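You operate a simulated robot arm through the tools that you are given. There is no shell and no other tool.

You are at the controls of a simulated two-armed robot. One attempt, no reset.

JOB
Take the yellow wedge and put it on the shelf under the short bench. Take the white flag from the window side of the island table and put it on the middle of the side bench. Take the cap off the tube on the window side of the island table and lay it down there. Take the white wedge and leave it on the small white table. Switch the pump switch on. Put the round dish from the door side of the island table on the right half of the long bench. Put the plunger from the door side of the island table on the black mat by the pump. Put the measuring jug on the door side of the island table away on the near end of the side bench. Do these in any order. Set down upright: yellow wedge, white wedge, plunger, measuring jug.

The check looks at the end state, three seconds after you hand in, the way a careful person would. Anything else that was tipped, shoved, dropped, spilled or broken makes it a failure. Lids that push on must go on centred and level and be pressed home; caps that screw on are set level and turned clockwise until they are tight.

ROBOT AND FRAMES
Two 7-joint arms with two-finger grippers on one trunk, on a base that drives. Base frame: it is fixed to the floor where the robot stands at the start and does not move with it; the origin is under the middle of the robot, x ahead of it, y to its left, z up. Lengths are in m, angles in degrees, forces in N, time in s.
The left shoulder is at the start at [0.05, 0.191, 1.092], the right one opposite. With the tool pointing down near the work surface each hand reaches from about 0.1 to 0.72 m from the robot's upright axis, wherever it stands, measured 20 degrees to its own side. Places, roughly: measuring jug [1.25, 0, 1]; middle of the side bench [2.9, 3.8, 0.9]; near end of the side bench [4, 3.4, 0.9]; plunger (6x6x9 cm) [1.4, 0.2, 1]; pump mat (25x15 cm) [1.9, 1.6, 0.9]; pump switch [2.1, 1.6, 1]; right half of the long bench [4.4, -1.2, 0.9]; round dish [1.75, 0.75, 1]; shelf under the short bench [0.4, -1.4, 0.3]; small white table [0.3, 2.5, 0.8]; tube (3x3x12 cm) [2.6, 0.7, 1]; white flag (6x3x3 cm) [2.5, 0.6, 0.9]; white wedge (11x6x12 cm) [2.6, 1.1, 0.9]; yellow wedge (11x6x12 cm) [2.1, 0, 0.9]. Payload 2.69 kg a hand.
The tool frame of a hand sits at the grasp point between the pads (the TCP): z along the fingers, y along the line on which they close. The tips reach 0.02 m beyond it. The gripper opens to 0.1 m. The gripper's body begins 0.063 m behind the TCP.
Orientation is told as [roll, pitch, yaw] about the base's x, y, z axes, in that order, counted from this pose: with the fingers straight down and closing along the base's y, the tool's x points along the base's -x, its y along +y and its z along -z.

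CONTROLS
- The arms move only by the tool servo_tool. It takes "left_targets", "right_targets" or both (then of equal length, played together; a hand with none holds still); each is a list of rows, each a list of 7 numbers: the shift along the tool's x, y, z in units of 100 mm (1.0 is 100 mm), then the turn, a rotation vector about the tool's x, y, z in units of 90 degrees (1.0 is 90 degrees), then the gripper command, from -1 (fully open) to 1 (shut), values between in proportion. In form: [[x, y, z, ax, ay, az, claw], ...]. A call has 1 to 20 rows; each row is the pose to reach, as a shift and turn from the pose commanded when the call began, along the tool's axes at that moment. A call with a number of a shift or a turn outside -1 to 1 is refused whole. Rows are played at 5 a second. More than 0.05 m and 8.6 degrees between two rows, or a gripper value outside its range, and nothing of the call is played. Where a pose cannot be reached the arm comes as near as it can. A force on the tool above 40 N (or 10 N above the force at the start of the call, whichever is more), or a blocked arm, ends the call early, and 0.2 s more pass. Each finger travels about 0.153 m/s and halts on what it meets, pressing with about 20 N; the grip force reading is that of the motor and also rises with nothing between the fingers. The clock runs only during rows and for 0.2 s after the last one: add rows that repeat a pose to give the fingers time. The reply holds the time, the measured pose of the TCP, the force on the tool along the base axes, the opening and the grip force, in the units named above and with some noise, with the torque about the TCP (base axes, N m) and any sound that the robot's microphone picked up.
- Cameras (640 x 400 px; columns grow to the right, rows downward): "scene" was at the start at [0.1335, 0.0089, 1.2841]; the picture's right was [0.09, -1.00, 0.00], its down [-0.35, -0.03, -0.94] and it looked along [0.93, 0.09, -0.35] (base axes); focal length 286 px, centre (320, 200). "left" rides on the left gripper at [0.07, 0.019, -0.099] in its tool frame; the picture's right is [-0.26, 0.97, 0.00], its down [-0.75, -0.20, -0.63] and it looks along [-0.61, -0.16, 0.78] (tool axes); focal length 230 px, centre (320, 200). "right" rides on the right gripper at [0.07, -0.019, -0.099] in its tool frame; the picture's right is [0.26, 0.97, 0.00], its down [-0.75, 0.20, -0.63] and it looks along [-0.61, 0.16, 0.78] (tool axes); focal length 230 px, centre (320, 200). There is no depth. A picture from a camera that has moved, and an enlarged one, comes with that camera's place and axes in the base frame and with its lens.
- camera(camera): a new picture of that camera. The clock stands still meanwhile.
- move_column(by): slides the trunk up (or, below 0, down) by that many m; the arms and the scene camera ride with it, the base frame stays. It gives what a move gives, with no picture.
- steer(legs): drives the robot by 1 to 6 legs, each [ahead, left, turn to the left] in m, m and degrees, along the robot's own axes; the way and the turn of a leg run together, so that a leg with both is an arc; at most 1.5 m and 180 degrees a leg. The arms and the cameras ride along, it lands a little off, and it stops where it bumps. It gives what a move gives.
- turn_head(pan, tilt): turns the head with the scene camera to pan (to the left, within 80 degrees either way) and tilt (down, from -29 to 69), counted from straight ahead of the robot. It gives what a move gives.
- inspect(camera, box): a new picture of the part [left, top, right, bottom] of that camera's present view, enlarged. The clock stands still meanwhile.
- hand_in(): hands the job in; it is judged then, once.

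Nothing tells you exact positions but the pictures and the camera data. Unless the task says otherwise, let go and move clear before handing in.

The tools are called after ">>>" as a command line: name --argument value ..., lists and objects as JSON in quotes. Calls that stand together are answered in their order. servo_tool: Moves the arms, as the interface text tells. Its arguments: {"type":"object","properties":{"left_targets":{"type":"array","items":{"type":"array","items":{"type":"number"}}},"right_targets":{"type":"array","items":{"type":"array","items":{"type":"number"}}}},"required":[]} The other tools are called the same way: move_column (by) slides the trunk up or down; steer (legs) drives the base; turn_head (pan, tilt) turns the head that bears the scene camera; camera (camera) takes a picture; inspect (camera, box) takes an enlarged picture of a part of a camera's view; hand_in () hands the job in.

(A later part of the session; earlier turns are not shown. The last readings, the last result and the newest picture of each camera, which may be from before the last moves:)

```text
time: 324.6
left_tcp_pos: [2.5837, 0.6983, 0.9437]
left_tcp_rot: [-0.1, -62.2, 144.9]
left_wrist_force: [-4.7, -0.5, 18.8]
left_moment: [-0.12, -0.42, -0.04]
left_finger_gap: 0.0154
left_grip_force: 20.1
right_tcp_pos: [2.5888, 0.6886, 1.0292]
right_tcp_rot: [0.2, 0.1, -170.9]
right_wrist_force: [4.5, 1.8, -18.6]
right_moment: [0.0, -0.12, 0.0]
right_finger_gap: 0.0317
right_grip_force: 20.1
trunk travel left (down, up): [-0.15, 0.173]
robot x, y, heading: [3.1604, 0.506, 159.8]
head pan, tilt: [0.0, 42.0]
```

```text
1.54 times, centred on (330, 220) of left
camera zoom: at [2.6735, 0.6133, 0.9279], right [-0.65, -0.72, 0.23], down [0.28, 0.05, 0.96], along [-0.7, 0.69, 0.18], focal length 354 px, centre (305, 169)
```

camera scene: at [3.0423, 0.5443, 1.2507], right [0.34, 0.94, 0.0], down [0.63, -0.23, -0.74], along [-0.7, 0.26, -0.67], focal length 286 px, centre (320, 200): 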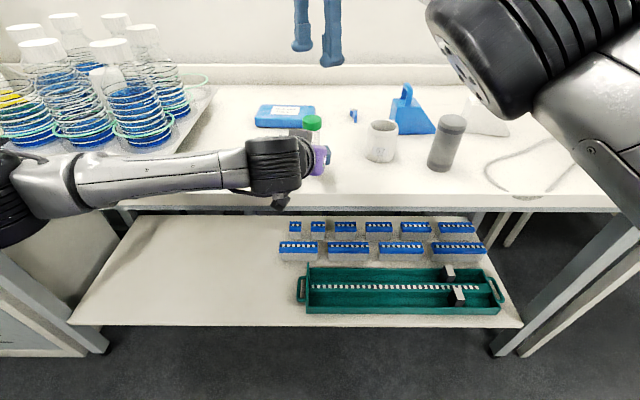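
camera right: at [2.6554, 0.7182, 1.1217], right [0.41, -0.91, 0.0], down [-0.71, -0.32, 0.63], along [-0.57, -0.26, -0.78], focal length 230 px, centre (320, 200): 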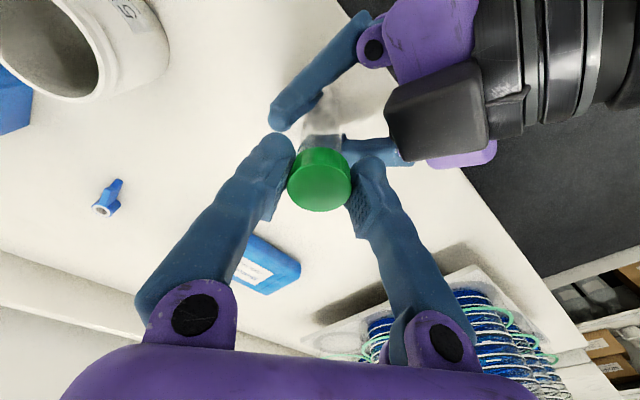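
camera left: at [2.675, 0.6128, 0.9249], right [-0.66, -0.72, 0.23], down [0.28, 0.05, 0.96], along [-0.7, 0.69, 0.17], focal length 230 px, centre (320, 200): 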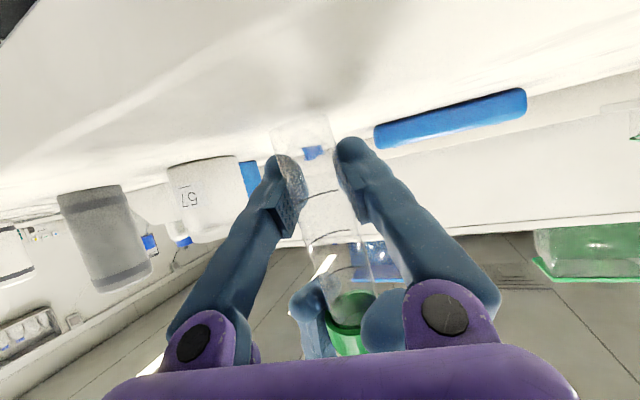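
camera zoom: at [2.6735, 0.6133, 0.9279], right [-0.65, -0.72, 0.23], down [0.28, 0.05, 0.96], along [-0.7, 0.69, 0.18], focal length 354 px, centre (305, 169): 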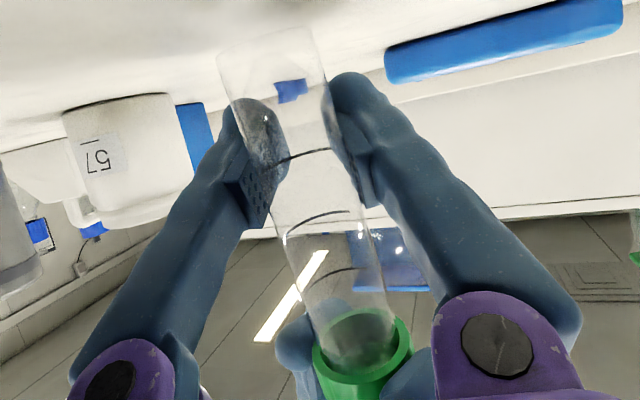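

Still threaded. Another cycle: release, rewind, regrip at the same height.

>>> servo_tool --right_targets '[[0, 0, 0, 0, 0, 0, 0.2], [0, 0, 0, 0, 0, 0, -0.1], [0, 0, 0, 0, 0, 0, -0.1], [0, 0, 0, 0, 0, 0.09, -0.1], [0, 0, 0, 0, 0, 0.18, -0.1], [0, 0, 0, 0, 0, 0.27, -0.1], [0, 0, 0, 0, 0, 0.36, -0.1], [0, 0, 0, 0, 0, 0.45, -0.1], [0, 0, 0, 0, 0, 0.54, -0.1], [0, 0, 0, 0, 0, 0.63, -0.1], [0, 0, 0, 0, 0, 0.72, -0.1], [0, 0, 0, 0, 0, 0.81, -0.1], [0, 0, 0, 0, 0, 0.9, -0.1], [0, 0, 0, 0, 0, 0.98, -0.1], [0, 0, 0, 0, 0, 0.98, -0.1]]'

>>> camera --camera "right"

>>> inspect --camera "scene" --box '[220, 60, 400, 200]'

```text
time: 327.8
left_tcp_pos: [2.5859, 0.6984, 0.9426]
left_tcp_rot: [0.1, -62.1, 144.8]
left_wrist_force: [-0.2, -0.6, -0.3]
left_moment: [-0.01, 0.0, -0.01]
left_finger_gap: 0.0151
left_grip_force: 20.0
right_tcp_pos: [2.5887, 0.6882, 1.0305]
right_tcp_rot: [0.0, 0.0, 100.7]
right_wrist_force: [-0.1, 0.9, -0.1]
right_moment: [-0.02, -0.01, 0.0]
right_finger_gap: 0.055
right_grip_force: 0.1
trunk travel left (down, up): [-0.15, 0.173]
robot x, y, heading: [3.1559, 0.5002, 160.0]
head pan, tilt: [0.0, 42.0]
```

```text
taken
camera right: at [2.6206, 0.623, 1.1296], right [-0.9, -0.43, 0.0], down [-0.34, 0.7, 0.63], along [-0.27, 0.57, -0.78], focal length 230 px, centre (320, 200)
```

right: 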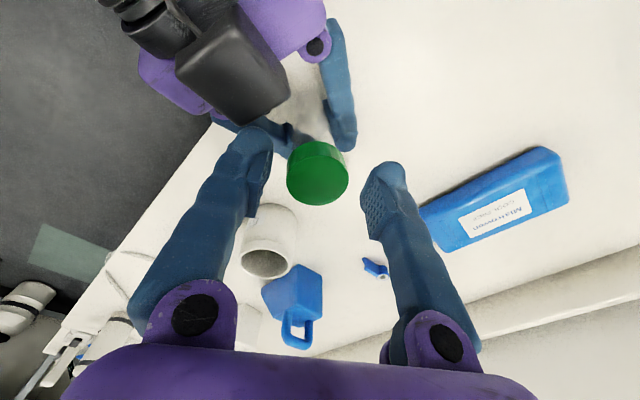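

```text
2.86 times, centred on (310, 130) of scene
camera zoom: at [3.0425, 0.5448, 1.2507], right [0.34, 0.94, 0.0], down [0.63, -0.23, -0.74], along [-0.7, 0.26, -0.67], focal length 818 px, centre (349, 400)
```

zoom: 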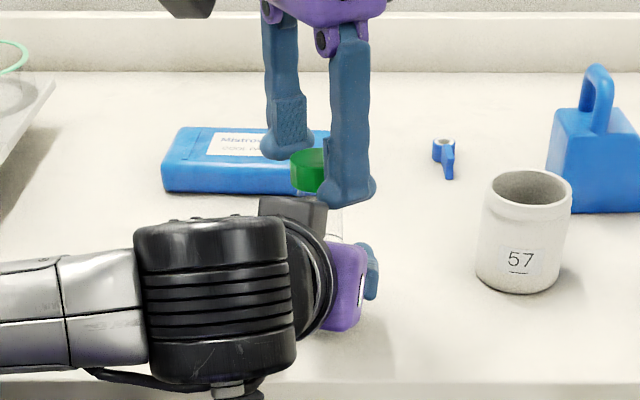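

Lowering 5 mm to match the cap, closing, pressing down slightly and twisting through another 88°.

>>> servo_tool --right_targets '[[0, 0, 0.05, 0, 0, 0, -0.1], [0, 0, 0.05, 0, 0, 0, 0.3], [0, 0, 0.05, 0, 0, 0, 1], [0, 0, 0.05, 0, 0, 0, 1], [0, 0, 0.08, 0, 0, 0, 1], [0, 0, 0.11, 0, 0, 0, 1], [0, 0, 0.09, 0, 0, 0, 1], [0, 0, 0.09, 0, 0, -0.09, 1], [0, 0, 0.09, 0, 0, -0.18, 1], [0, 0, 0.09, 0, 0, -0.27, 1], [0, 0, 0.09, 0, 0, -0.36, 1], [0, 0, 0.085, 0, 0, -0.45, 1], [0, 0, 0.085, 0, 0, -0.54, 1], [0, 0, 0.08, 0, 0, -0.63, 1], [0, 0, 0.08, 0, 0, -0.72, 1], [0, 0, 0.08, 0, 0, -0.81, 1], [0, 0, 0.08, 0, 0, -0.9, 1], [0, 0, 0.08, 0, 0, -0.98, 1], [0, 0, 0.08, 0, 0, -0.98, 1]]'

>>> inspect --camera "left" --box '[260, 90, 400, 350]'

>>> camera --camera "right"

```text
time: 331.8
left_tcp_pos: [2.5855, 0.6979, 0.9427]
left_tcp_rot: [0.1, -62.1, 144.8]
left_wrist_force: [0.4, -0.6, 0.4]
left_moment: [0.05, 0.04, -0.01]
left_finger_gap: 0.0149
left_grip_force: 19.5
right_tcp_pos: [2.5897, 0.689, 1.0223]
right_tcp_rot: [0.0, -0.1, -170.9]
right_wrist_force: [-0.9, 0.5, -0.1]
right_moment: [0.05, 0.0, 0.0]
right_finger_gap: 0.0313
right_grip_force: 20.2
trunk travel left (down, up): [-0.15, 0.173]
robot x, y, heading: [3.1601, 0.5038, 160.1]
head pan, tilt: [0.0, 42.0]
```

```text
1.54 times, centred on (330, 220) of left
camera zoom: at [2.6738, 0.613, 0.9272], right [-0.65, -0.72, 0.23], down [0.28, 0.05, 0.96], along [-0.7, 0.69, 0.17], focal length 354 px, centre (305, 169)
```

zoom: 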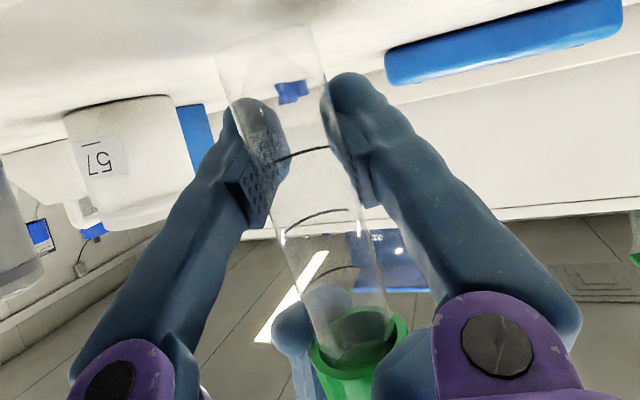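

```text
taken
camera right: at [2.6559, 0.7179, 1.1212], right [0.41, -0.91, 0.0], down [-0.71, -0.32, 0.63], along [-0.57, -0.26, -0.78], focal length 230 px, centre (320, 200)
```

right: 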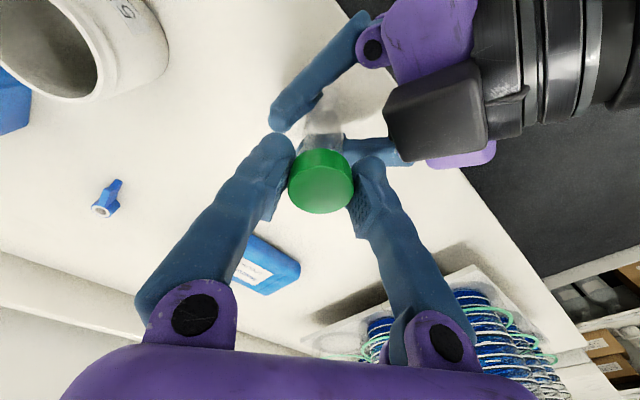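

All forces are near zero now. Trying a gentle upward pull again.

>>> servo_tool --right_targets '[[0, 0, -0.03, 0, 0, 0, 1], [0, 0, -0.06, 0, 0, 0, 1], [0, 0, -0.09, 0, 0, 0, 1], [0, 0, -0.09, 0, 0, 0, 1]]'

>>> inspect --camera "left" --box '[260, 90, 400, 350]'

```text
time: 332.8
left_tcp_pos: [2.5844, 0.6971, 0.9409]
left_tcp_rot: [0.1, -62.0, 144.8]
left_wrist_force: [1.8, -2.1, 0.3]
left_moment: [0.14, 0.12, 0.0]
left_finger_gap: 0.0146
left_grip_force: 19.9
right_tcp_pos: [2.5888, 0.6869, 1.0322]
right_tcp_rot: [0.0, -0.1, -171.0]
right_wrist_force: [-1.9, 2.0, -1.5]
right_moment: [0.04, 0.0, 0.01]
right_finger_gap: 0.0309
right_grip_force: 19.7
trunk travel left (down, up): [-0.15, 0.173]
robot x, y, heading: [3.1558, 0.5007, 160.1]
head pan, tilt: [0.0, 42.0]
```

```text
1.54 times, centred on (330, 220) of left
camera zoom: at [2.6739, 0.613, 0.927], right [-0.65, -0.72, 0.23], down [0.28, 0.05, 0.96], along [-0.7, 0.69, 0.17], focal length 354 px, centre (305, 169)
```

zoom: 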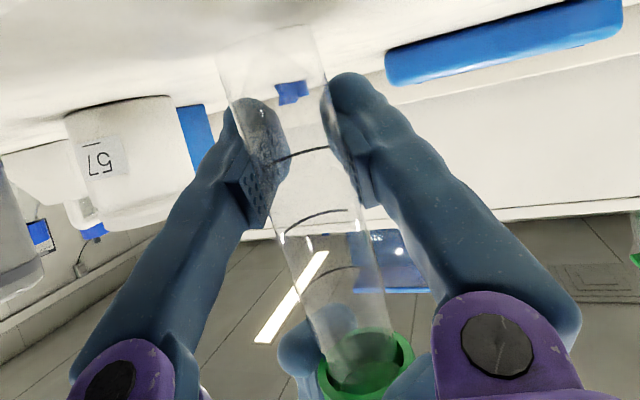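

The cap is free: it rises with no force while the tube's marks stay put. Lifting it clear.

>>> servo_tool --right_targets '[[0, 0, -0.1, 0, 0, 0, 1], [0, 0, -0.2, 0, 0, 0, 1], [0, 0, -0.4, 0, 0, 0, 1], [0, 0, -0.7, 0, 0, 0, 1], [0, 0, -0.7, 0, 0, 0, 1]]'

>>> inspect --camera "scene" --box '[220, 40, 400, 220]'

>>> camera --camera "left"

>>> camera --camera "right"

```text
time: 334.0
left_tcp_pos: [2.5846, 0.698, 0.9414]
left_tcp_rot: [0.1, -62.1, 144.8]
left_wrist_force: [0.5, -0.3, 0.1]
left_moment: [-0.01, -0.01, -0.02]
left_finger_gap: 0.0143
left_grip_force: 20.2
right_tcp_pos: [2.5924, 0.6894, 1.1007]
right_tcp_rot: [0.0, -0.1, -171.0]
right_wrist_force: [0.3, -0.3, 0.3]
right_moment: [0.01, 0.0, 0.01]
right_finger_gap: 0.0309
right_grip_force: 19.6
right hand out of reach, approached as far as the arm can: row 4, 5
trunk travel left (down, up): [-0.15, 0.173]
robot x, y, heading: [3.1566, 0.4987, 159.7]
head pan, tilt: [0.0, 42.0]
```

```text
2.22 times, centred on (310, 130) of scene
camera zoom: at [3.0423, 0.5448, 1.2507], right [0.34, 0.94, 0.0], down [0.63, -0.23, -0.74], along [-0.7, 0.26, -0.67], focal length 636 px, centre (342, 356)
```

zoom: 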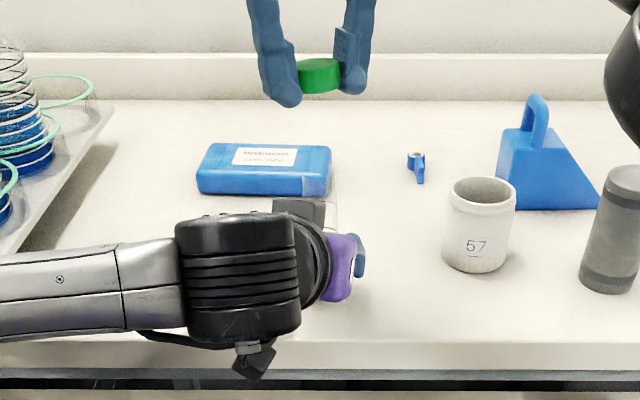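

```text
taken
camera left: at [2.6738, 0.6131, 0.9269], right [-0.65, -0.72, 0.23], down [0.28, 0.05, 0.96], along [-0.7, 0.69, 0.17], focal length 230 px, centre (320, 200)
```

left: 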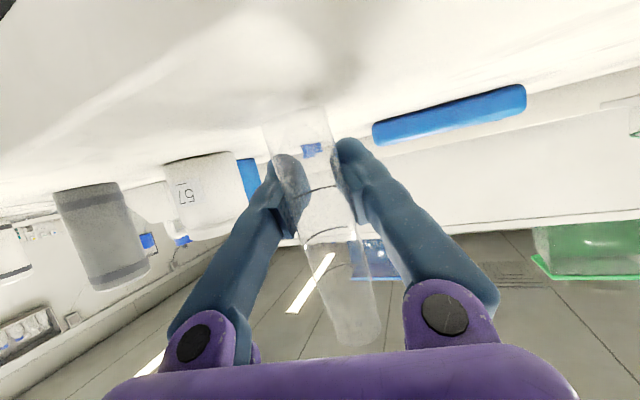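

```text
taken
camera right: at [2.6586, 0.7179, 1.1995], right [0.41, -0.91, 0.0], down [-0.71, -0.31, 0.63], along [-0.58, -0.26, -0.78], focal length 230 px, centre (320, 200)
```

right: 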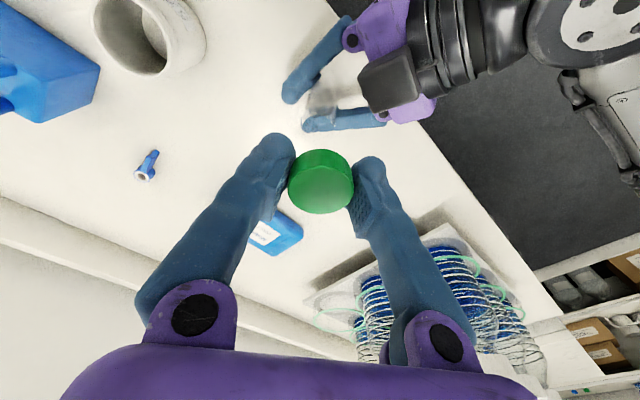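

The cap is off, held in the right hand. Checking the tube's uprightness from the right camera before I lower and release it.

>>> inspect --camera "right" --box '[260, 40, 400, 150]'

>>> inspect --camera "left" --box '[220, 80, 420, 360]'

```text
3.64 times, centred on (330, 95) of right
camera zoom: at [2.6586, 0.7179, 1.1995], right [0.41, -0.91, 0.0], down [-0.71, -0.31, 0.63], along [-0.58, -0.26, -0.78], focal length 837 px, centre (284, 582)
```

zoom: 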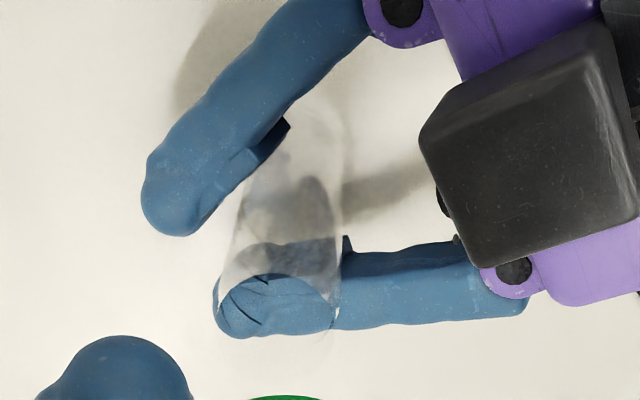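

```text
1.43 times, centred on (320, 220) of left
camera zoom: at [2.6738, 0.6131, 0.9269], right [-0.65, -0.72, 0.23], down [0.28, 0.05, 0.96], along [-0.7, 0.69, 0.17], focal length 329 px, centre (320, 171)
```

zoom: 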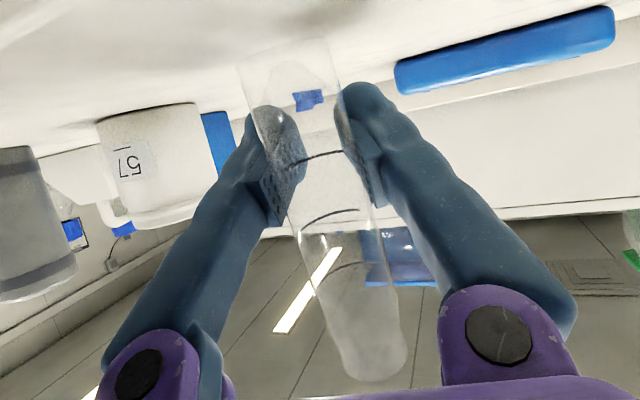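

The tube leans a few degrees (top away from me). I'll tip the left hand back 4°, then lower until it touches the table.

>>> servo_tool --left_targets '[[0, 0, 0, 0, -0.02, 0, 1], [0, 0, 0, 0, -0.045, 0, 1], [0, 0, 0, 0, -0.045, 0, 1]]'

>>> servo_tool --left_targets '[[0.02, 0, 0.008, 0, 0, 0, 1], [0.037, 0, 0.016, 0, 0, 0, 1], [0.037, 0, 0.016, 0, 0, 0, 1]]'

>>> inspect --camera "right" --box '[260, 40, 400, 150]'

>>> inspect --camera "left" --box '[220, 80, 420, 360]'

```text
time: 334.8
left_tcp_pos: [2.5854, 0.6971, 0.9424]
left_tcp_rot: [0.1, -66.1, 144.9]
left_wrist_force: [-0.6, -0.2, -0.7]
left_moment: [0.01, -0.02, -0.04]
left_finger_gap: 0.0142
left_grip_force: 20.6
right_tcp_pos: [2.5922, 0.6898, 1.1003]
right_tcp_rot: [0.0, -0.1, -171.0]
right_wrist_force: [1.0, 0.3, -0.1]
right_moment: [0.01, -0.01, 0.02]
right_finger_gap: 0.0308
right_grip_force: 19.8
trunk travel left (down, up): [-0.15, 0.173]
robot x, y, heading: [3.1583, 0.5018, 159.8]
head pan, tilt: [0.0, 42.0]
```

```text
time: 335.6
left_tcp_pos: [2.5845, 0.6962, 0.9389]
left_tcp_rot: [0.1, -66.2, 144.9]
left_wrist_force: [-0.9, -0.2, 0.2]
left_moment: [0.03, 0.01, 0.03]
left_finger_gap: 0.0143
left_grip_force: 20.3
right_tcp_pos: [2.5914, 0.6891, 1.1002]
right_tcp_rot: [0.0, -0.1, -171.0]
right_wrist_force: [1.3, -0.1, 0.8]
right_moment: [-0.01, -0.02, 0.04]
right_finger_gap: 0.031
right_grip_force: 20.2
trunk travel left (down, up): [-0.15, 0.173]
robot x, y, heading: [3.1532, 0.5007, 159.7]
head pan, tilt: [0.0, 42.0]
```

```text
3.64 times, centred on (330, 95) of right
camera zoom: at [2.6587, 0.7179, 1.1995], right [0.41, -0.91, 0.0], down [-0.71, -0.31, 0.63], along [-0.58, -0.26, -0.78], focal length 837 px, centre (284, 582)
```

zoom: 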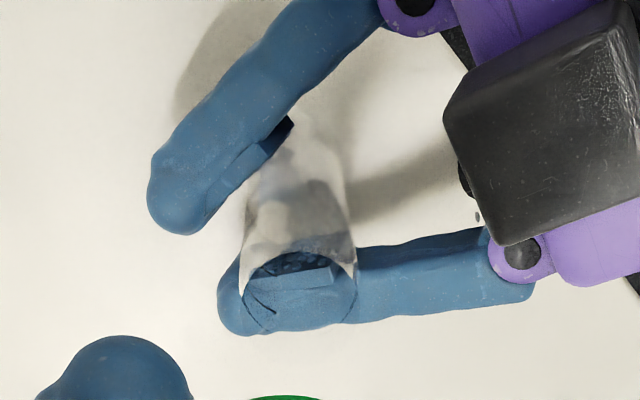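

```text
1.43 times, centred on (320, 220) of left
camera zoom: at [2.6729, 0.6129, 0.9155], right [-0.64, -0.73, 0.24], down [0.34, 0.01, 0.94], along [-0.69, 0.68, 0.24], focal length 329 px, centre (320, 171)
```

zoom: 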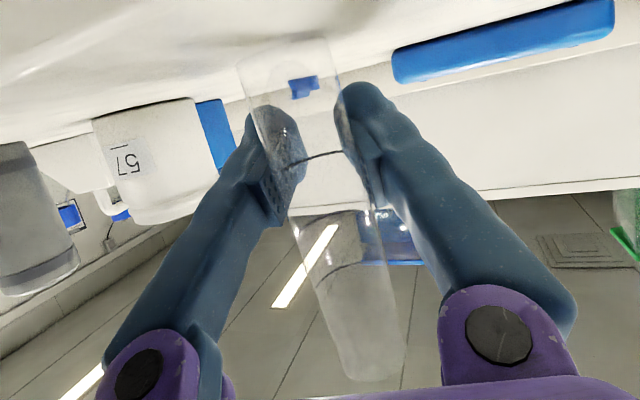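

Better. Lowering further in small steps until contact.

>>> servo_tool --left_targets '[[0.018, 0, 0.008, 0, -0.02, 0, 1], [0.037, 0, 0.016, 0, -0.02, 0, 1], [0.037, 0, 0.016, 0, -0.02, 0, 1]]'

```text
time: 336.4
left_tcp_pos: [2.5865, 0.6981, 0.9361]
left_tcp_rot: [0.2, -68.2, 144.7]
left_wrist_force: [0.3, 1.8, 12.2]
left_moment: [-0.15, -0.14, 0.02]
left_finger_gap: 0.0142
left_grip_force: 19.7
right_tcp_pos: [2.5928, 0.6897, 1.1021]
right_tcp_rot: [0.0, -0.2, -171.0]
right_wrist_force: [-0.5, -0.3, 0.5]
right_moment: [0.0, -0.01, -0.03]
right_finger_gap: 0.031
right_grip_force: 20.1
trunk travel left (down, up): [-0.15, 0.173]
robot x, y, heading: [3.1585, 0.5014, 159.7]
head pan, tilt: [0.0, 42.0]
```

Tube bottom rests on the table (12 N). Easing slightly and opening the left hand gradually.

>>> servo_tool --left_targets '[[-0.008, 0, -0.003, 0, 0, 0, 1], [-0.008, 0, -0.003, 0, 0, 0, 0.65], [-0.008, 0, -0.003, 0, 0, 0, 0.5], [-0.008, 0, -0.003, 0, 0, 0, 0.35], [-0.008, 0, -0.003, 0, 0, 0, 0.1], [-0.008, 0, -0.003, 0, 0, 0, -0.2], [-0.008, 0, -0.003, 0, 0, 0, -0.2]]'

>>> inspect --camera "left" --box '[220, 80, 420, 360]'

>>> inspect --camera "right" --box '[260, 40, 400, 150]'

```text
time: 338.0
left_tcp_pos: [2.585, 0.6962, 0.9355]
left_tcp_rot: [0.1, -67.9, 144.8]
left_wrist_force: [-0.6, -0.7, -0.4]
left_moment: [-0.01, 0.0, 0.05]
left_finger_gap: 0.06
left_grip_force: 0.0
right_tcp_pos: [2.5926, 0.6893, 1.1003]
right_tcp_rot: [0.0, -0.1, -171.1]
right_wrist_force: [-1.1, 0.0, -0.1]
right_moment: [-0.03, -0.01, 0.0]
right_finger_gap: 0.0312
right_grip_force: 19.7
trunk travel left (down, up): [-0.15, 0.173]
robot x, y, heading: [3.1575, 0.5011, 159.8]
head pan, tilt: [0.0, 42.0]
```

```text
1.43 times, centred on (320, 220) of left
camera zoom: at [2.6721, 0.6133, 0.9085], right [-0.63, -0.73, 0.24], down [0.36, -0.01, 0.93], along [-0.68, 0.68, 0.27], focal length 329 px, centre (320, 171)
```

zoom: 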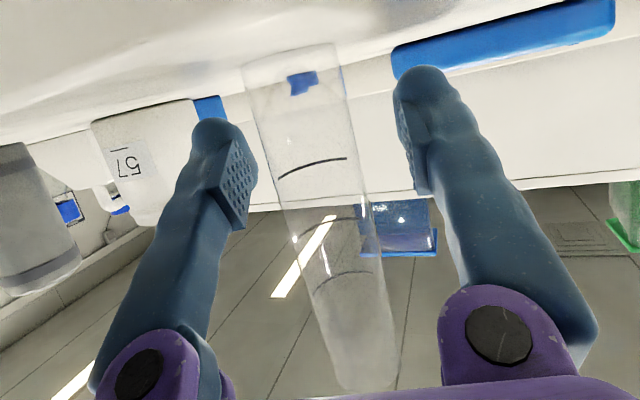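

```text
3.64 times, centred on (330, 95) of right
camera zoom: at [2.6587, 0.7179, 1.1995], right [0.41, -0.91, 0.0], down [-0.71, -0.31, 0.63], along [-0.58, -0.26, -0.78], focal length 837 px, centre (284, 582)
```

zoom: 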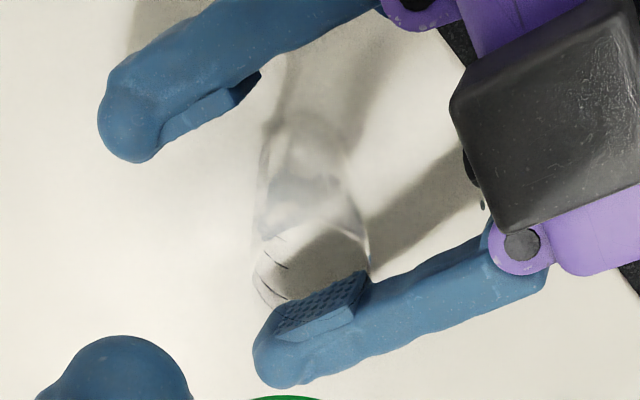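

The tube stands on its own. Withdrawing the left hand straight back along its approach.

>>> servo_tool --left_targets '[[0.1, 0, -0.25, 0, 0, 0, -0.2], [0.2, 0, -0.5, 0, 0, 0, -0.2], [0.3, 0, -0.75, 0, 0, 0, -0.2], [0.39, 0, -0.95, 0, 0, 0, -0.2]]'

>>> camera --camera "scene"

>>> inspect --camera "scene" --box '[220, 60, 400, 220]'

```text
time: 339.0
left_tcp_pos: [2.6704, 0.6391, 0.9344]
left_tcp_rot: [-0.1, -67.9, 144.8]
left_wrist_force: [-1.2, -0.2, 0.5]
left_moment: [0.0, 0.02, 0.02]
left_finger_gap: 0.0598
left_grip_force: 0.1
right_tcp_pos: [2.5923, 0.6886, 1.1016]
right_tcp_rot: [0.0, -0.1, -171.0]
right_wrist_force: [-0.6, -0.1, -1.5]
right_moment: [-0.01, 0.0, 0.02]
right_finger_gap: 0.0309
right_grip_force: 20.0
trunk travel left (down, up): [-0.15, 0.173]
robot x, y, heading: [3.1573, 0.5036, 160.1]
head pan, tilt: [0.0, 42.0]
```

```text
taken
camera scene: at [3.0427, 0.5448, 1.2507], right [0.34, 0.94, 0.0], down [0.63, -0.23, -0.74], along [-0.7, 0.26, -0.67], focal length 286 px, centre (320, 200)
```

scene: 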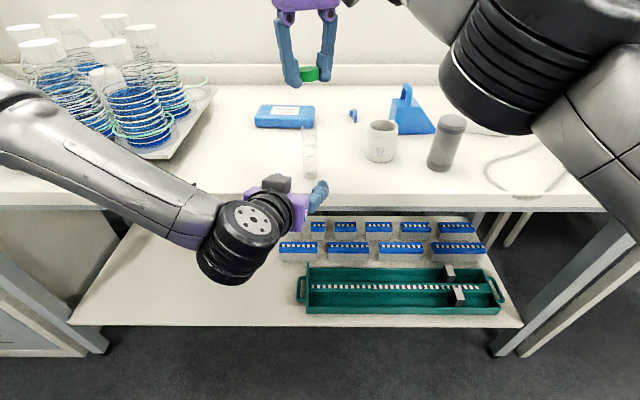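

```text
2.50 times, centred on (310, 140) of scene
camera zoom: at [3.0427, 0.5448, 1.2507], right [0.34, 0.94, 0.0], down [0.63, -0.23, -0.74], along [-0.7, 0.26, -0.67], focal length 716 px, centre (345, 350)
```

zoom: 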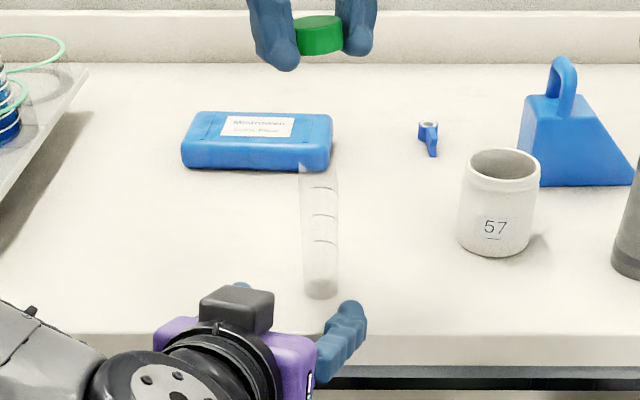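

The open tube stands upright. Now withdrawing the left hand fully and returning it to its normal orientation.

>>> servo_tool --left_targets '[[0.15, 0, -0.4, 0, 0, 0, -0.2], [0.3, 0, -0.75, 0, 0, 0, -0.2], [-0.1, 0, -0.92, 0, 0, 0, -0.2], [-0.55, 0, -1.0, 0, 0, 0, -0.2]]'

>>> servo_tool --left_targets '[[-0.45, 0, -0.18, 0, 0, 0, -1], [-0.9, 0, -0.36, 0, 0.06, 0, -1], [-0.9, 0, -0.36, 0, 0.15, 0, -1], [-0.9, 0, -0.36, 0, 0.24, 0, -1], [-0.9, 0, -0.36, 0, 0.33, 0, -1], [-0.9, 0, -0.36, 0, 0.42, 0, -1], [-0.9, 0, -0.36, 0, 0.51, 0, -1], [-0.9, 0, -0.36, 0, 0.6, 0, -1], [-0.9, 0, -0.36, 0, 0.69, 0, -1], [-0.9, 0, -0.36, 0, 0.754, 0, -1], [-0.9, 0, -0.36, 0, 0.754, 0, -1]]'

>>> servo_tool --left_targets '[[0, 0.2, 0, 0, 0, -0.08, -1], [0, 0.4, 0, 0, 0, -0.16, -1], [0, 0.7, 0, 0, 0, -0.167, -1]]'

>>> camera --camera "scene"

```text
time: 340.0
left_tcp_pos: [2.7264, 0.5986, 1.0221]
left_tcp_rot: [0.2, -67.9, 144.7]
left_wrist_force: [-0.6, 1.0, -0.2]
left_moment: [-0.03, 0.0, -0.01]
left_finger_gap: 0.0601
left_grip_force: 0.0
right_tcp_pos: [2.5919, 0.6887, 1.1003]
right_tcp_rot: [0.0, 0.0, -171.0]
right_wrist_force: [0.1, -0.1, 0.0]
right_moment: [-0.01, 0.0, 0.02]
right_finger_gap: 0.0309
right_grip_force: 20.0
trunk travel left (down, up): [-0.15, 0.173]
robot x, y, heading: [3.1568, 0.5008, 160.0]
head pan, tilt: [0.0, 42.0]
```

```text
time: 342.4
left_tcp_pos: [2.7279, 0.5974, 1.1216]
left_tcp_rot: [0.1, 0.1, 144.9]
left_wrist_force: [0.2, -0.4, -0.5]
left_moment: [0.0, 0.0, -0.01]
left_finger_gap: 0.0999
left_grip_force: 0.1
right_tcp_pos: [2.5929, 0.6891, 1.1014]
right_tcp_rot: [0.0, -0.2, -171.0]
right_wrist_force: [-0.1, 0.2, 0.2]
right_moment: [-0.02, 0.03, 0.02]
right_finger_gap: 0.0311
right_grip_force: 19.5
trunk travel left (down, up): [-0.15, 0.173]
robot x, y, heading: [3.1581, 0.5008, 159.8]
head pan, tilt: [0.0, 42.0]
```

```text
time: 343.2
left_tcp_pos: [2.6874, 0.5378, 1.1203]
left_tcp_rot: [0.0, 0.1, 160.1]
left_wrist_force: [0.5, 0.0, 0.6]
left_moment: [-0.03, 0.0, 0.03]
left_finger_gap: 0.0999
left_grip_force: 0.0
right_tcp_pos: [2.5915, 0.6882, 1.1007]
right_tcp_rot: [-0.1, -0.1, -171.0]
right_wrist_force: [0.3, -0.1, -0.1]
right_moment: [0.01, 0.01, 0.01]
right_finger_gap: 0.0309
right_grip_force: 20.4
trunk travel left (down, up): [-0.15, 0.173]
robot x, y, heading: [3.1572, 0.501, 159.8]
head pan, tilt: [0.0, 42.0]
```

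```text
taken
camera scene: at [3.0423, 0.5441, 1.2507], right [0.34, 0.94, 0.0], down [0.63, -0.23, -0.74], along [-0.7, 0.26, -0.67], focal length 286 px, centre (320, 200)
```

scene: 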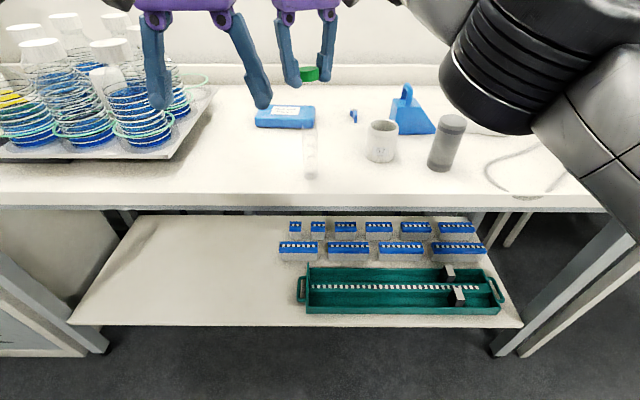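

Tucking the left hand away, squaring the right hand, then sliding the robot 11 cm left so the cap can be laid on clear table left of the tube.

>>> servo_tool --left_targets '[[0.25, 0.3, 0, 0, 0, 0, -1], [0.5, 0.6, 0, 0, 0, 0, -1], [0.6, 0.8, 0, 0, 0, 0, -1], [0.6, 0.8, 0, 0, 0, 0, -1], [0.6, 0.8, 0, 0, 0, 0, -1]]' --right_targets '[[0, 0, 0, 0, 0, 0.08, 1], [0, 0, 0, 0, 0, 0.16, 1], [0, 0, 0, 0, 0, 0.24, 1], [0, 0, 0, 0, 0, 0.32, 1], [0, 0, 0, 0, 0, 0.32, 1]]'

>>> steer --legs '[[0.03, 0.1, 0]]'

>>> camera --camera "right"

>>> camera --camera "scene"

```text
time: 344.4
left_tcp_pos: [2.7151, 0.4433, 1.1226]
left_tcp_rot: [0.0, -0.2, 159.9]
left_wrist_force: [-0.4, 0.0, -0.2]
left_moment: [-0.02, 0.0, -0.01]
left_finger_gap: 0.0998
left_grip_force: 0.0
right_tcp_pos: [2.5928, 0.6889, 1.1008]
right_tcp_rot: [0.0, 0.0, 160.1]
right_wrist_force: [0.9, -0.3, 1.2]
right_moment: [0.0, 0.03, 0.0]
right_finger_gap: 0.031
right_grip_force: 20.0
trunk travel left (down, up): [-0.15, 0.173]
robot x, y, heading: [3.1566, 0.5015, 159.8]
head pan, tilt: [0.0, 42.0]
```

```text
time: 345.9
left_tcp_pos: [2.6533, 0.3609, 1.1225]
left_tcp_rot: [0.0, 0.0, 160.0]
left_wrist_force: [0.6, -0.1, -1.5]
left_moment: [-0.02, 0.02, 0.04]
left_finger_gap: 0.0999
left_grip_force: 0.0
right_tcp_pos: [2.5277, 0.6059, 1.1012]
right_tcp_rot: [0.0, -0.2, 160.2]
right_wrist_force: [-0.8, -0.5, -0.9]
right_moment: [0.0, -0.01, -0.03]
right_finger_gap: 0.0311
right_grip_force: 20.2
trunk travel left (down, up): [-0.15, 0.173]
robot x, y, heading: [3.0939, 0.4215, 159.8]
head pan, tilt: [0.0, 42.0]
```

```text
taken
camera right: at [2.6018, 0.5991, 1.1996], right [-0.08, -1.0, 0.0], down [-0.77, 0.07, 0.63], along [-0.63, 0.05, -0.78], focal length 230 px, centre (320, 200)
```

right: 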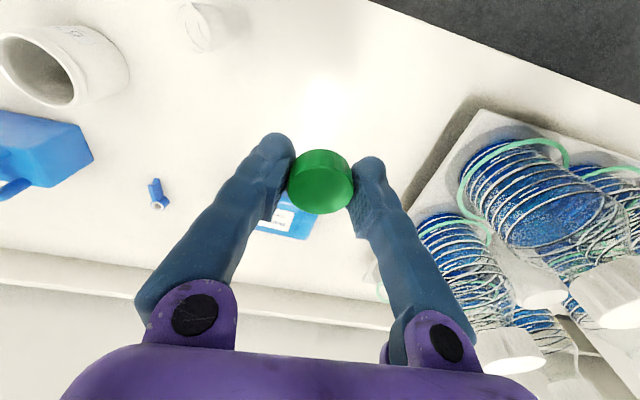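

```text
taken
camera scene: at [2.9798, 0.4615, 1.2507], right [0.34, 0.94, 0.0], down [0.63, -0.23, -0.74], along [-0.7, 0.26, -0.67], focal length 286 px, centre (320, 200)
```

scene: 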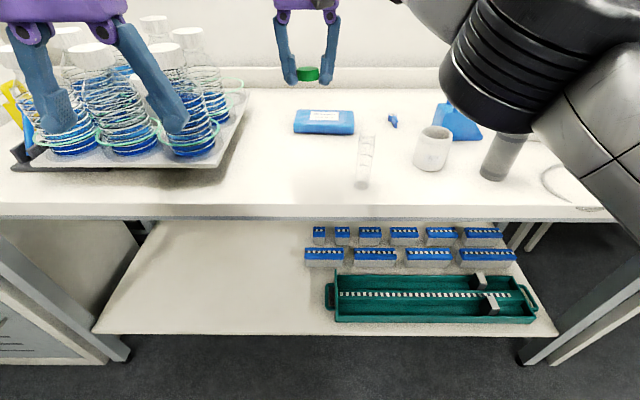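

A clear spot is right below the cap. Lowering it to the table.

>>> servo_tool --right_targets '[[0.1, 0, 0.35, 0, 0, 0, 1], [0.1, 0, 0.7, 0, 0, 0, 1], [0.1, 0, 1.0, 0, 0, 0, 1]]'

>>> servo_tool --right_targets '[[0, 0, 0.35, 0, 0, 0, 1], [0, 0, 0.65, 0, 0, 0, 1], [0, 0, 0.73, 0, 0, 0, 1], [0, 0, 0.76, 0, 0, 0, 1], [0, 0, 0.76, 0, 0, 0, 1]]'

>>> camera --camera "right"

```text
time: 346.8
left_tcp_pos: [2.6522, 0.3608, 1.1219]
left_tcp_rot: [-0.1, 0.0, 159.9]
left_wrist_force: [0.7, -0.1, 0.1]
left_moment: [0.0, -0.02, -0.02]
left_finger_gap: 0.1002
left_grip_force: 0.2
right_tcp_pos: [2.5385, 0.6039, 1.0006]
right_tcp_rot: [0.1, 0.0, 160.2]
right_wrist_force: [-0.6, 0.4, -0.9]
right_moment: [0.01, -0.02, 0.0]
right_finger_gap: 0.0309
right_grip_force: 20.2
trunk travel left (down, up): [-0.15, 0.173]
robot x, y, heading: [3.091, 0.4187, 160.0]
head pan, tilt: [0.0, 42.0]
```

```text
time: 347.9
left_tcp_pos: [2.6517, 0.3593, 1.1211]
left_tcp_rot: [0.0, -0.1, 159.9]
left_wrist_force: [0.1, 0.1, 0.3]
left_moment: [-0.01, 0.03, -0.05]
left_finger_gap: 0.1002
left_grip_force: 0.1
right_tcp_pos: [2.5383, 0.6045, 0.9248]
right_tcp_rot: [0.0, 0.0, 160.3]
right_wrist_force: [0.3, 0.3, -0.1]
right_moment: [0.01, 0.01, -0.03]
right_finger_gap: 0.031
right_grip_force: 20.4
trunk travel left (down, up): [-0.15, 0.173]
robot x, y, heading: [3.0935, 0.418, 159.8]
head pan, tilt: [0.0, 42.0]
```

```text
taken
camera right: at [2.6113, 0.5967, 1.0235], right [-0.08, -1.0, 0.0], down [-0.77, 0.07, 0.63], along [-0.63, 0.05, -0.78], focal length 230 px, centre (320, 200)
```

right: 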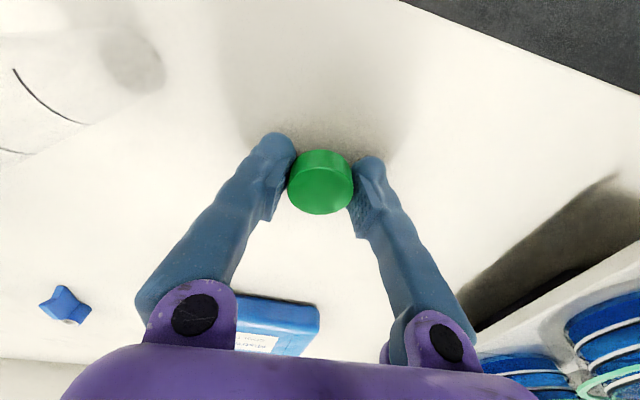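

Continuing down in 2–3 mm steps to feel the table.

>>> servo_tool --right_targets '[[0, 0, 0.03, 0, 0, 0, 1], [0, 0, 0.05, 0, 0, 0, 1], [0, 0, 0.07, 0, 0, 0, 1], [0, 0, 0.07, 0, 0, 0, 1]]'

```text
time: 348.9
left_tcp_pos: [2.6532, 0.3609, 1.1225]
left_tcp_rot: [0.0, -0.1, 159.9]
left_wrist_force: [0.2, 0.0, -0.6]
left_moment: [0.0, -0.02, 0.01]
left_finger_gap: 0.1
left_grip_force: 0.2
right_tcp_pos: [2.5382, 0.6031, 0.9201]
right_tcp_rot: [0.1, -0.1, 160.2]
right_wrist_force: [-3.0, 1.3, 8.8]
right_moment: [0.15, -0.02, 0.11]
right_finger_gap: 0.0311
right_grip_force: 19.7
trunk travel left (down, up): [-0.15, 0.173]
robot x, y, heading: [3.1025, 0.4208, 159.8]
head pan, tilt: [0.0, 42.0]
```

Contact. Easing, releasing the cap, and rising.

>>> servo_tool --right_targets '[[0, 0, -0.02, 0, 0, 0, 1], [0, 0, -0.02, 0, 0, 0, 0.3], [0, 0, -0.02, 0, 0, 0, 0.15], [0, 0, -0.02, 0, 0, 0, -0.1], [0, 0, -0.02, 0, 0, 0, -0.1], [0, 0, -0.3, 0, 0, 0, -0.1], [0, 0, -0.7, 0, 0, 0, -0.1], [0, 0, -1.0, 0, 0, 0, -0.1]]'

>>> camera --camera "right"

>>> inspect --camera "scene" --box '[240, 90, 480, 220]'

```text
time: 350.8
left_tcp_pos: [2.6528, 0.36, 1.1226]
left_tcp_rot: [-0.1, -0.1, 160.0]
left_wrist_force: [-0.5, -0.1, -0.3]
left_moment: [0.01, -0.03, 0.04]
left_finger_gap: 0.1
left_grip_force: 0.1
right_tcp_pos: [2.5382, 0.5995, 1.0182]
right_tcp_rot: [-0.1, -0.1, 160.4]
right_wrist_force: [-0.3, 0.2, 0.1]
right_moment: [0.04, -0.01, 0.0]
right_finger_gap: 0.0548
right_grip_force: 0.0
trunk travel left (down, up): [-0.15, 0.173]
robot x, y, heading: [3.0984, 0.421, 160.0]
head pan, tilt: [0.0, 42.0]
```

```text
taken
camera right: at [2.6117, 0.5946, 1.1167], right [-0.08, -1.0, 0.0], down [-0.77, 0.07, 0.63], along [-0.63, 0.05, -0.78], focal length 230 px, centre (320, 200)
```

right: 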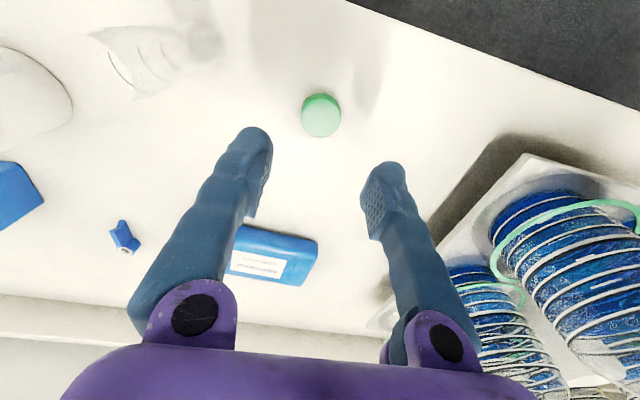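

```text
2.67 times, centred on (360, 155) of scene
camera zoom: at [2.9803, 0.4616, 1.2507], right [0.34, 0.94, 0.0], down [0.63, -0.23, -0.74], along [-0.7, 0.26, -0.67], focal length 763 px, centre (213, 320)
```

zoom: 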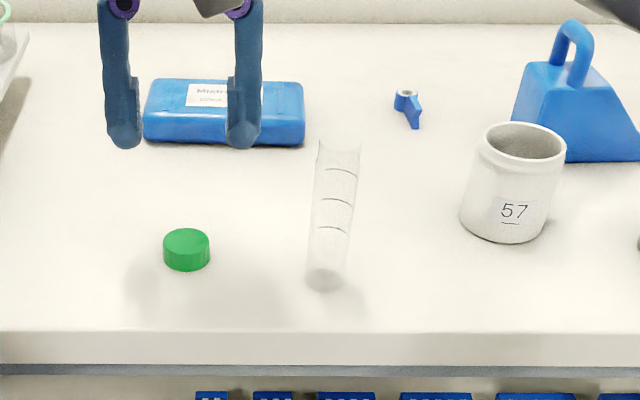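

The cap lies on the table and the tube stands upright. Next, the white wedge: raising and retracting the right hand, then sliding right.

>>> servo_tool --right_targets '[[0, 0, -0.4, 0, 0, 0, -0.5], [0, 0, -0.8, 0, 0, 0, -1], [0.4, -0.2, -1.0, 0, 0, 0, -1], [0.8, -0.4, -1.0, 0, 0, 0, -1], [1.0, -0.6, -1.0, 0, 0, 0, -1]]'

>>> steer --legs '[[0, -0.3, 0], [0.08, 0, 0]]'

>>> turn_head --pan -15 --tilt 40

>>> camera --camera "scene"

>>> camera --camera "right"

```text
time: 351.9
left_tcp_pos: [2.6526, 0.3608, 1.1219]
left_tcp_rot: [0.1, -0.1, 160.0]
left_wrist_force: [0.4, -0.7, 0.6]
left_moment: [0.0, -0.02, -0.02]
left_finger_gap: 0.1001
left_grip_force: 0.0
right_tcp_pos: [2.6565, 0.625, 1.1193]
right_tcp_rot: [0.1, -0.1, 160.2]
right_wrist_force: [-0.1, -0.1, 0.0]
right_moment: [0.0, -0.04, -0.01]
right_finger_gap: 0.0999
right_grip_force: 0.1
trunk travel left (down, up): [-0.15, 0.173]
robot x, y, heading: [3.095, 0.4162, 159.6]
head pan, tilt: [0.0, 42.0]
```

```text
time: 355.9
left_tcp_pos: [2.6826, 0.6792, 1.1227]
left_tcp_rot: [0.0, 0.0, 159.8]
left_wrist_force: [0.3, 0.5, 0.3]
left_moment: [-0.02, 0.01, -0.02]
left_finger_gap: 0.0999
left_grip_force: 0.0
right_tcp_pos: [2.6854, 0.9421, 1.1176]
right_tcp_rot: [0.0, 0.1, 160.0]
right_wrist_force: [-0.1, 0.2, -0.6]
right_moment: [-0.01, 0.03, -0.01]
right_finger_gap: 0.0999
right_grip_force: 0.0
trunk travel left (down, up): [-0.15, 0.173]
robot x, y, heading: [3.1265, 0.7343, 160.2]
head pan, tilt: [0.0, 42.0]
```

```text
time: 356.7
left_tcp_pos: [2.6831, 0.6784, 1.1215]
left_tcp_rot: [-0.1, -0.2, 159.8]
left_wrist_force: [0.1, -0.2, -0.5]
left_moment: [-0.01, -0.01, 0.0]
left_finger_gap: 0.0997
left_grip_force: 0.0
right_tcp_pos: [2.6872, 0.9415, 1.1192]
right_tcp_rot: [0.0, 0.0, 160.1]
right_wrist_force: [0.5, -0.1, 1.1]
right_moment: [0.01, -0.02, 0.01]
right_finger_gap: 0.0998
right_grip_force: 0.1
trunk travel left (down, up): [-0.15, 0.173]
robot x, y, heading: [3.1292, 0.7364, 159.7]
head pan, tilt: [-15.0, 40.0]
```

```text
taken
camera scene: at [3.0207, 0.7985, 1.2536], right [0.58, 0.82, 0.0], down [0.53, -0.37, -0.77], along [-0.63, 0.44, -0.64], focal length 286 px, centre (320, 200)
```

scene: 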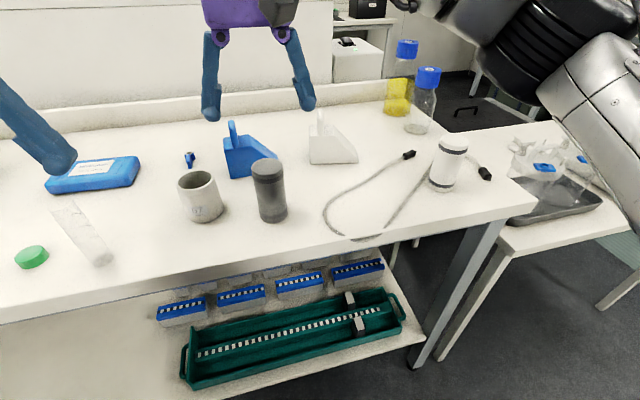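

```text
taken
camera right: at [2.7593, 0.935, 1.2169], right [-0.09, -1.0, 0.0], down [-0.77, 0.07, 0.63], along [-0.63, 0.05, -0.78], focal length 230 px, centre (320, 200)
```

right: 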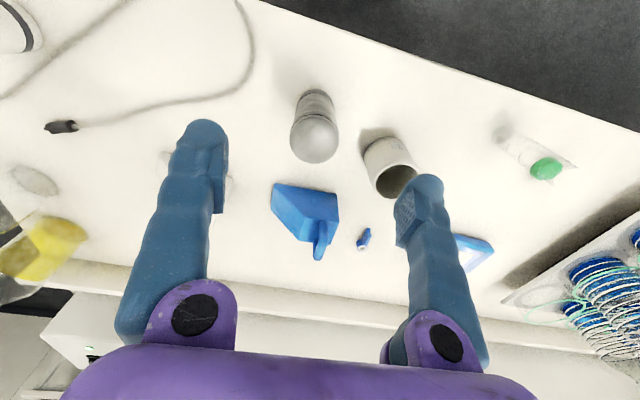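

The tube's apparent lean is just lens perspective. Now zooming in on the white wedge.

>>> inspect --camera "scene" --box '[210, 90, 430, 230]'

>>> inspect --camera "right" --box '[140, 100, 280, 240]'

```text
2.86 times, centred on (320, 160) of scene
camera zoom: at [3.0207, 0.7985, 1.2536], right [0.58, 0.82, 0.0], down [0.53, -0.37, -0.77], along [-0.63, 0.44, -0.64], focal length 818 px, centre (320, 314)
```

zoom: 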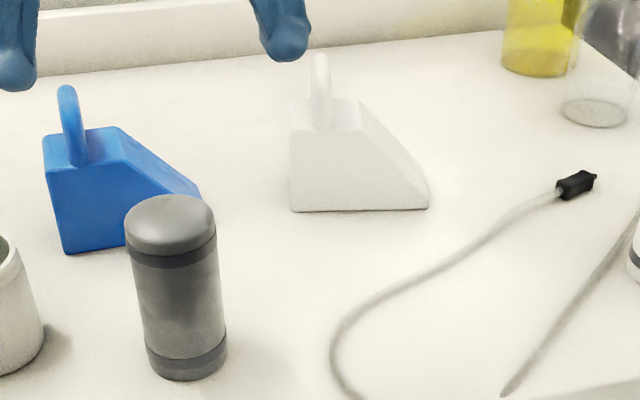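

```text
2.86 times, centred on (210, 170) of right
camera zoom: at [2.7593, 0.935, 1.2169], right [-0.09, -1.0, 0.0], down [-0.77, 0.07, 0.63], along [-0.63, 0.05, -0.78], focal length 657 px, centre (634, 286)
```

zoom: 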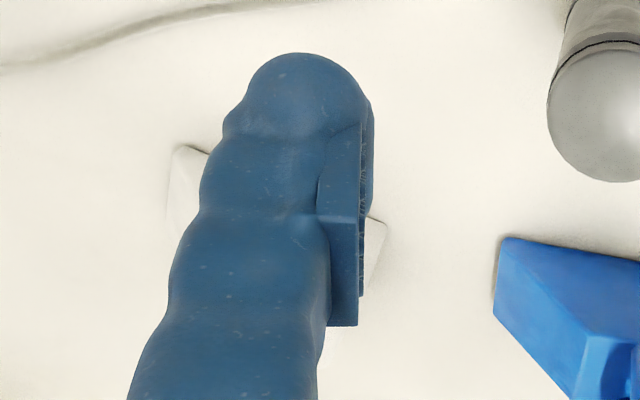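

White wedge: a 7 cm-high body with an upright loop handle (top z≈1.01, loop plane pointing away from me), rotated about 13°. I'll move a bit closer and position the right hand above its handle.

>>> steer --legs '[[0.04, 0.0, 0]]'

>>> servo_tool --right_targets '[[-0.3, -0.3, 0, 0, 0, 0, -1], [-0.6, -0.6, 0, 0, 0, 0, -1], [-0.9, -0.9, 0, 0, 0, 0, -1], [-1.0, -1.0, 0, 0, 0, 0, -1]]'

>>> servo_tool --right_targets '[[-0.3, -0.15, 0, 0, 0, 0.07, -1], [-0.5, -0.3, 0, 0, 0, 0.144, -1], [-0.5, -0.3, 0, 0, 0, 0.144, -1]]'

>>> camera --camera "right"

>>> camera --camera "scene"

```text
time: 357.5
left_tcp_pos: [2.6434, 0.6929, 1.1219]
left_tcp_rot: [-0.1, 0.0, 159.7]
left_wrist_force: [-0.1, 0.1, -0.7]
left_moment: [-0.01, -0.02, -0.01]
left_finger_gap: 0.0997
left_grip_force: 0.0
right_tcp_pos: [2.6484, 0.9555, 1.1169]
right_tcp_rot: [0.0, -0.1, 160.0]
right_wrist_force: [-0.7, 0.1, -0.4]
right_moment: [-0.05, 0.0, 0.01]
right_finger_gap: 0.1001
right_grip_force: 0.2
trunk travel left (down, up): [-0.15, 0.173]
robot x, y, heading: [3.0862, 0.7464, 159.7]
head pan, tilt: [-15.0, 40.0]
```

```text
time: 358.5
left_tcp_pos: [2.646, 0.694, 1.1219]
left_tcp_rot: [0.0, -0.2, 159.7]
left_wrist_force: [-0.5, -0.3, -0.5]
left_moment: [-0.01, -0.01, -0.02]
left_finger_gap: 0.1002
left_grip_force: 0.2
right_tcp_pos: [2.5896, 1.0851, 1.1182]
right_tcp_rot: [0.0, 0.1, 160.0]
right_wrist_force: [0.3, 0.1, 0.6]
right_moment: [-0.02, 0.02, 0.02]
right_finger_gap: 0.1001
right_grip_force: 0.0
trunk travel left (down, up): [-0.15, 0.173]
robot x, y, heading: [3.0888, 0.7482, 159.5]
head pan, tilt: [-15.0, 40.0]
```

```text
time: 359.3
left_tcp_pos: [2.646, 0.6931, 1.1221]
left_tcp_rot: [-0.1, -0.1, 159.7]
left_wrist_force: [0.5, -0.6, -0.4]
left_moment: [0.01, -0.02, 0.01]
left_finger_gap: 0.1001
left_grip_force: 0.1
right_tcp_pos: [2.551, 1.1316, 1.1199]
right_tcp_rot: [0.1, -0.1, 147.0]
right_wrist_force: [0.5, -0.2, -0.1]
right_moment: [0.02, 0.01, 0.01]
right_finger_gap: 0.1002
right_grip_force: 0.1
trunk travel left (down, up): [-0.15, 0.173]
robot x, y, heading: [3.0863, 0.7466, 159.5]
head pan, tilt: [-15.0, 40.0]
```

```text
taken
camera right: at [2.6214, 1.108, 1.2176], right [-0.31, -0.95, 0.0], down [-0.74, 0.24, 0.63], along [-0.6, 0.19, -0.78], focal length 230 px, centre (320, 200)
```

right: 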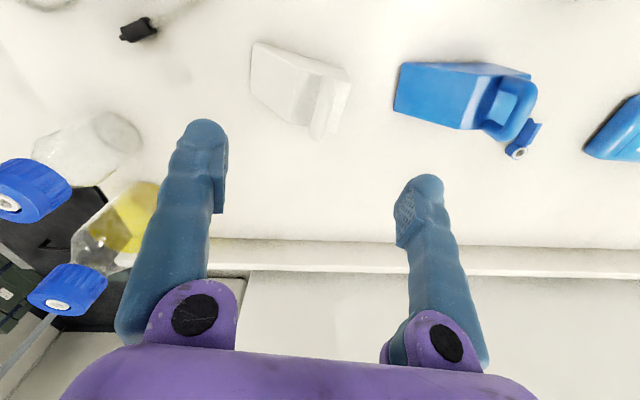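

```text
taken
camera scene: at [2.9829, 0.8127, 1.2536], right [0.58, 0.82, 0.0], down [0.52, -0.37, -0.77], along [-0.63, 0.44, -0.64], focal length 286 px, centre (320, 200)
```

scene: 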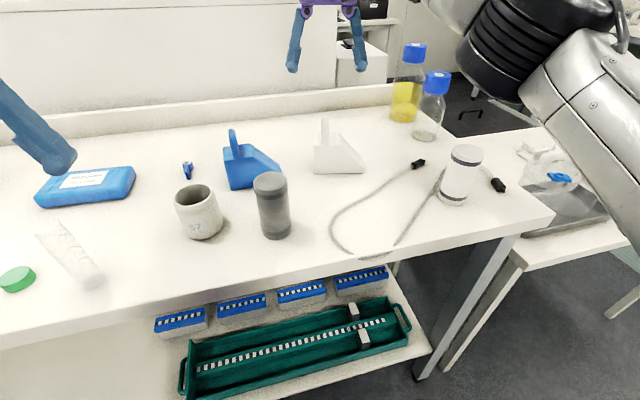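

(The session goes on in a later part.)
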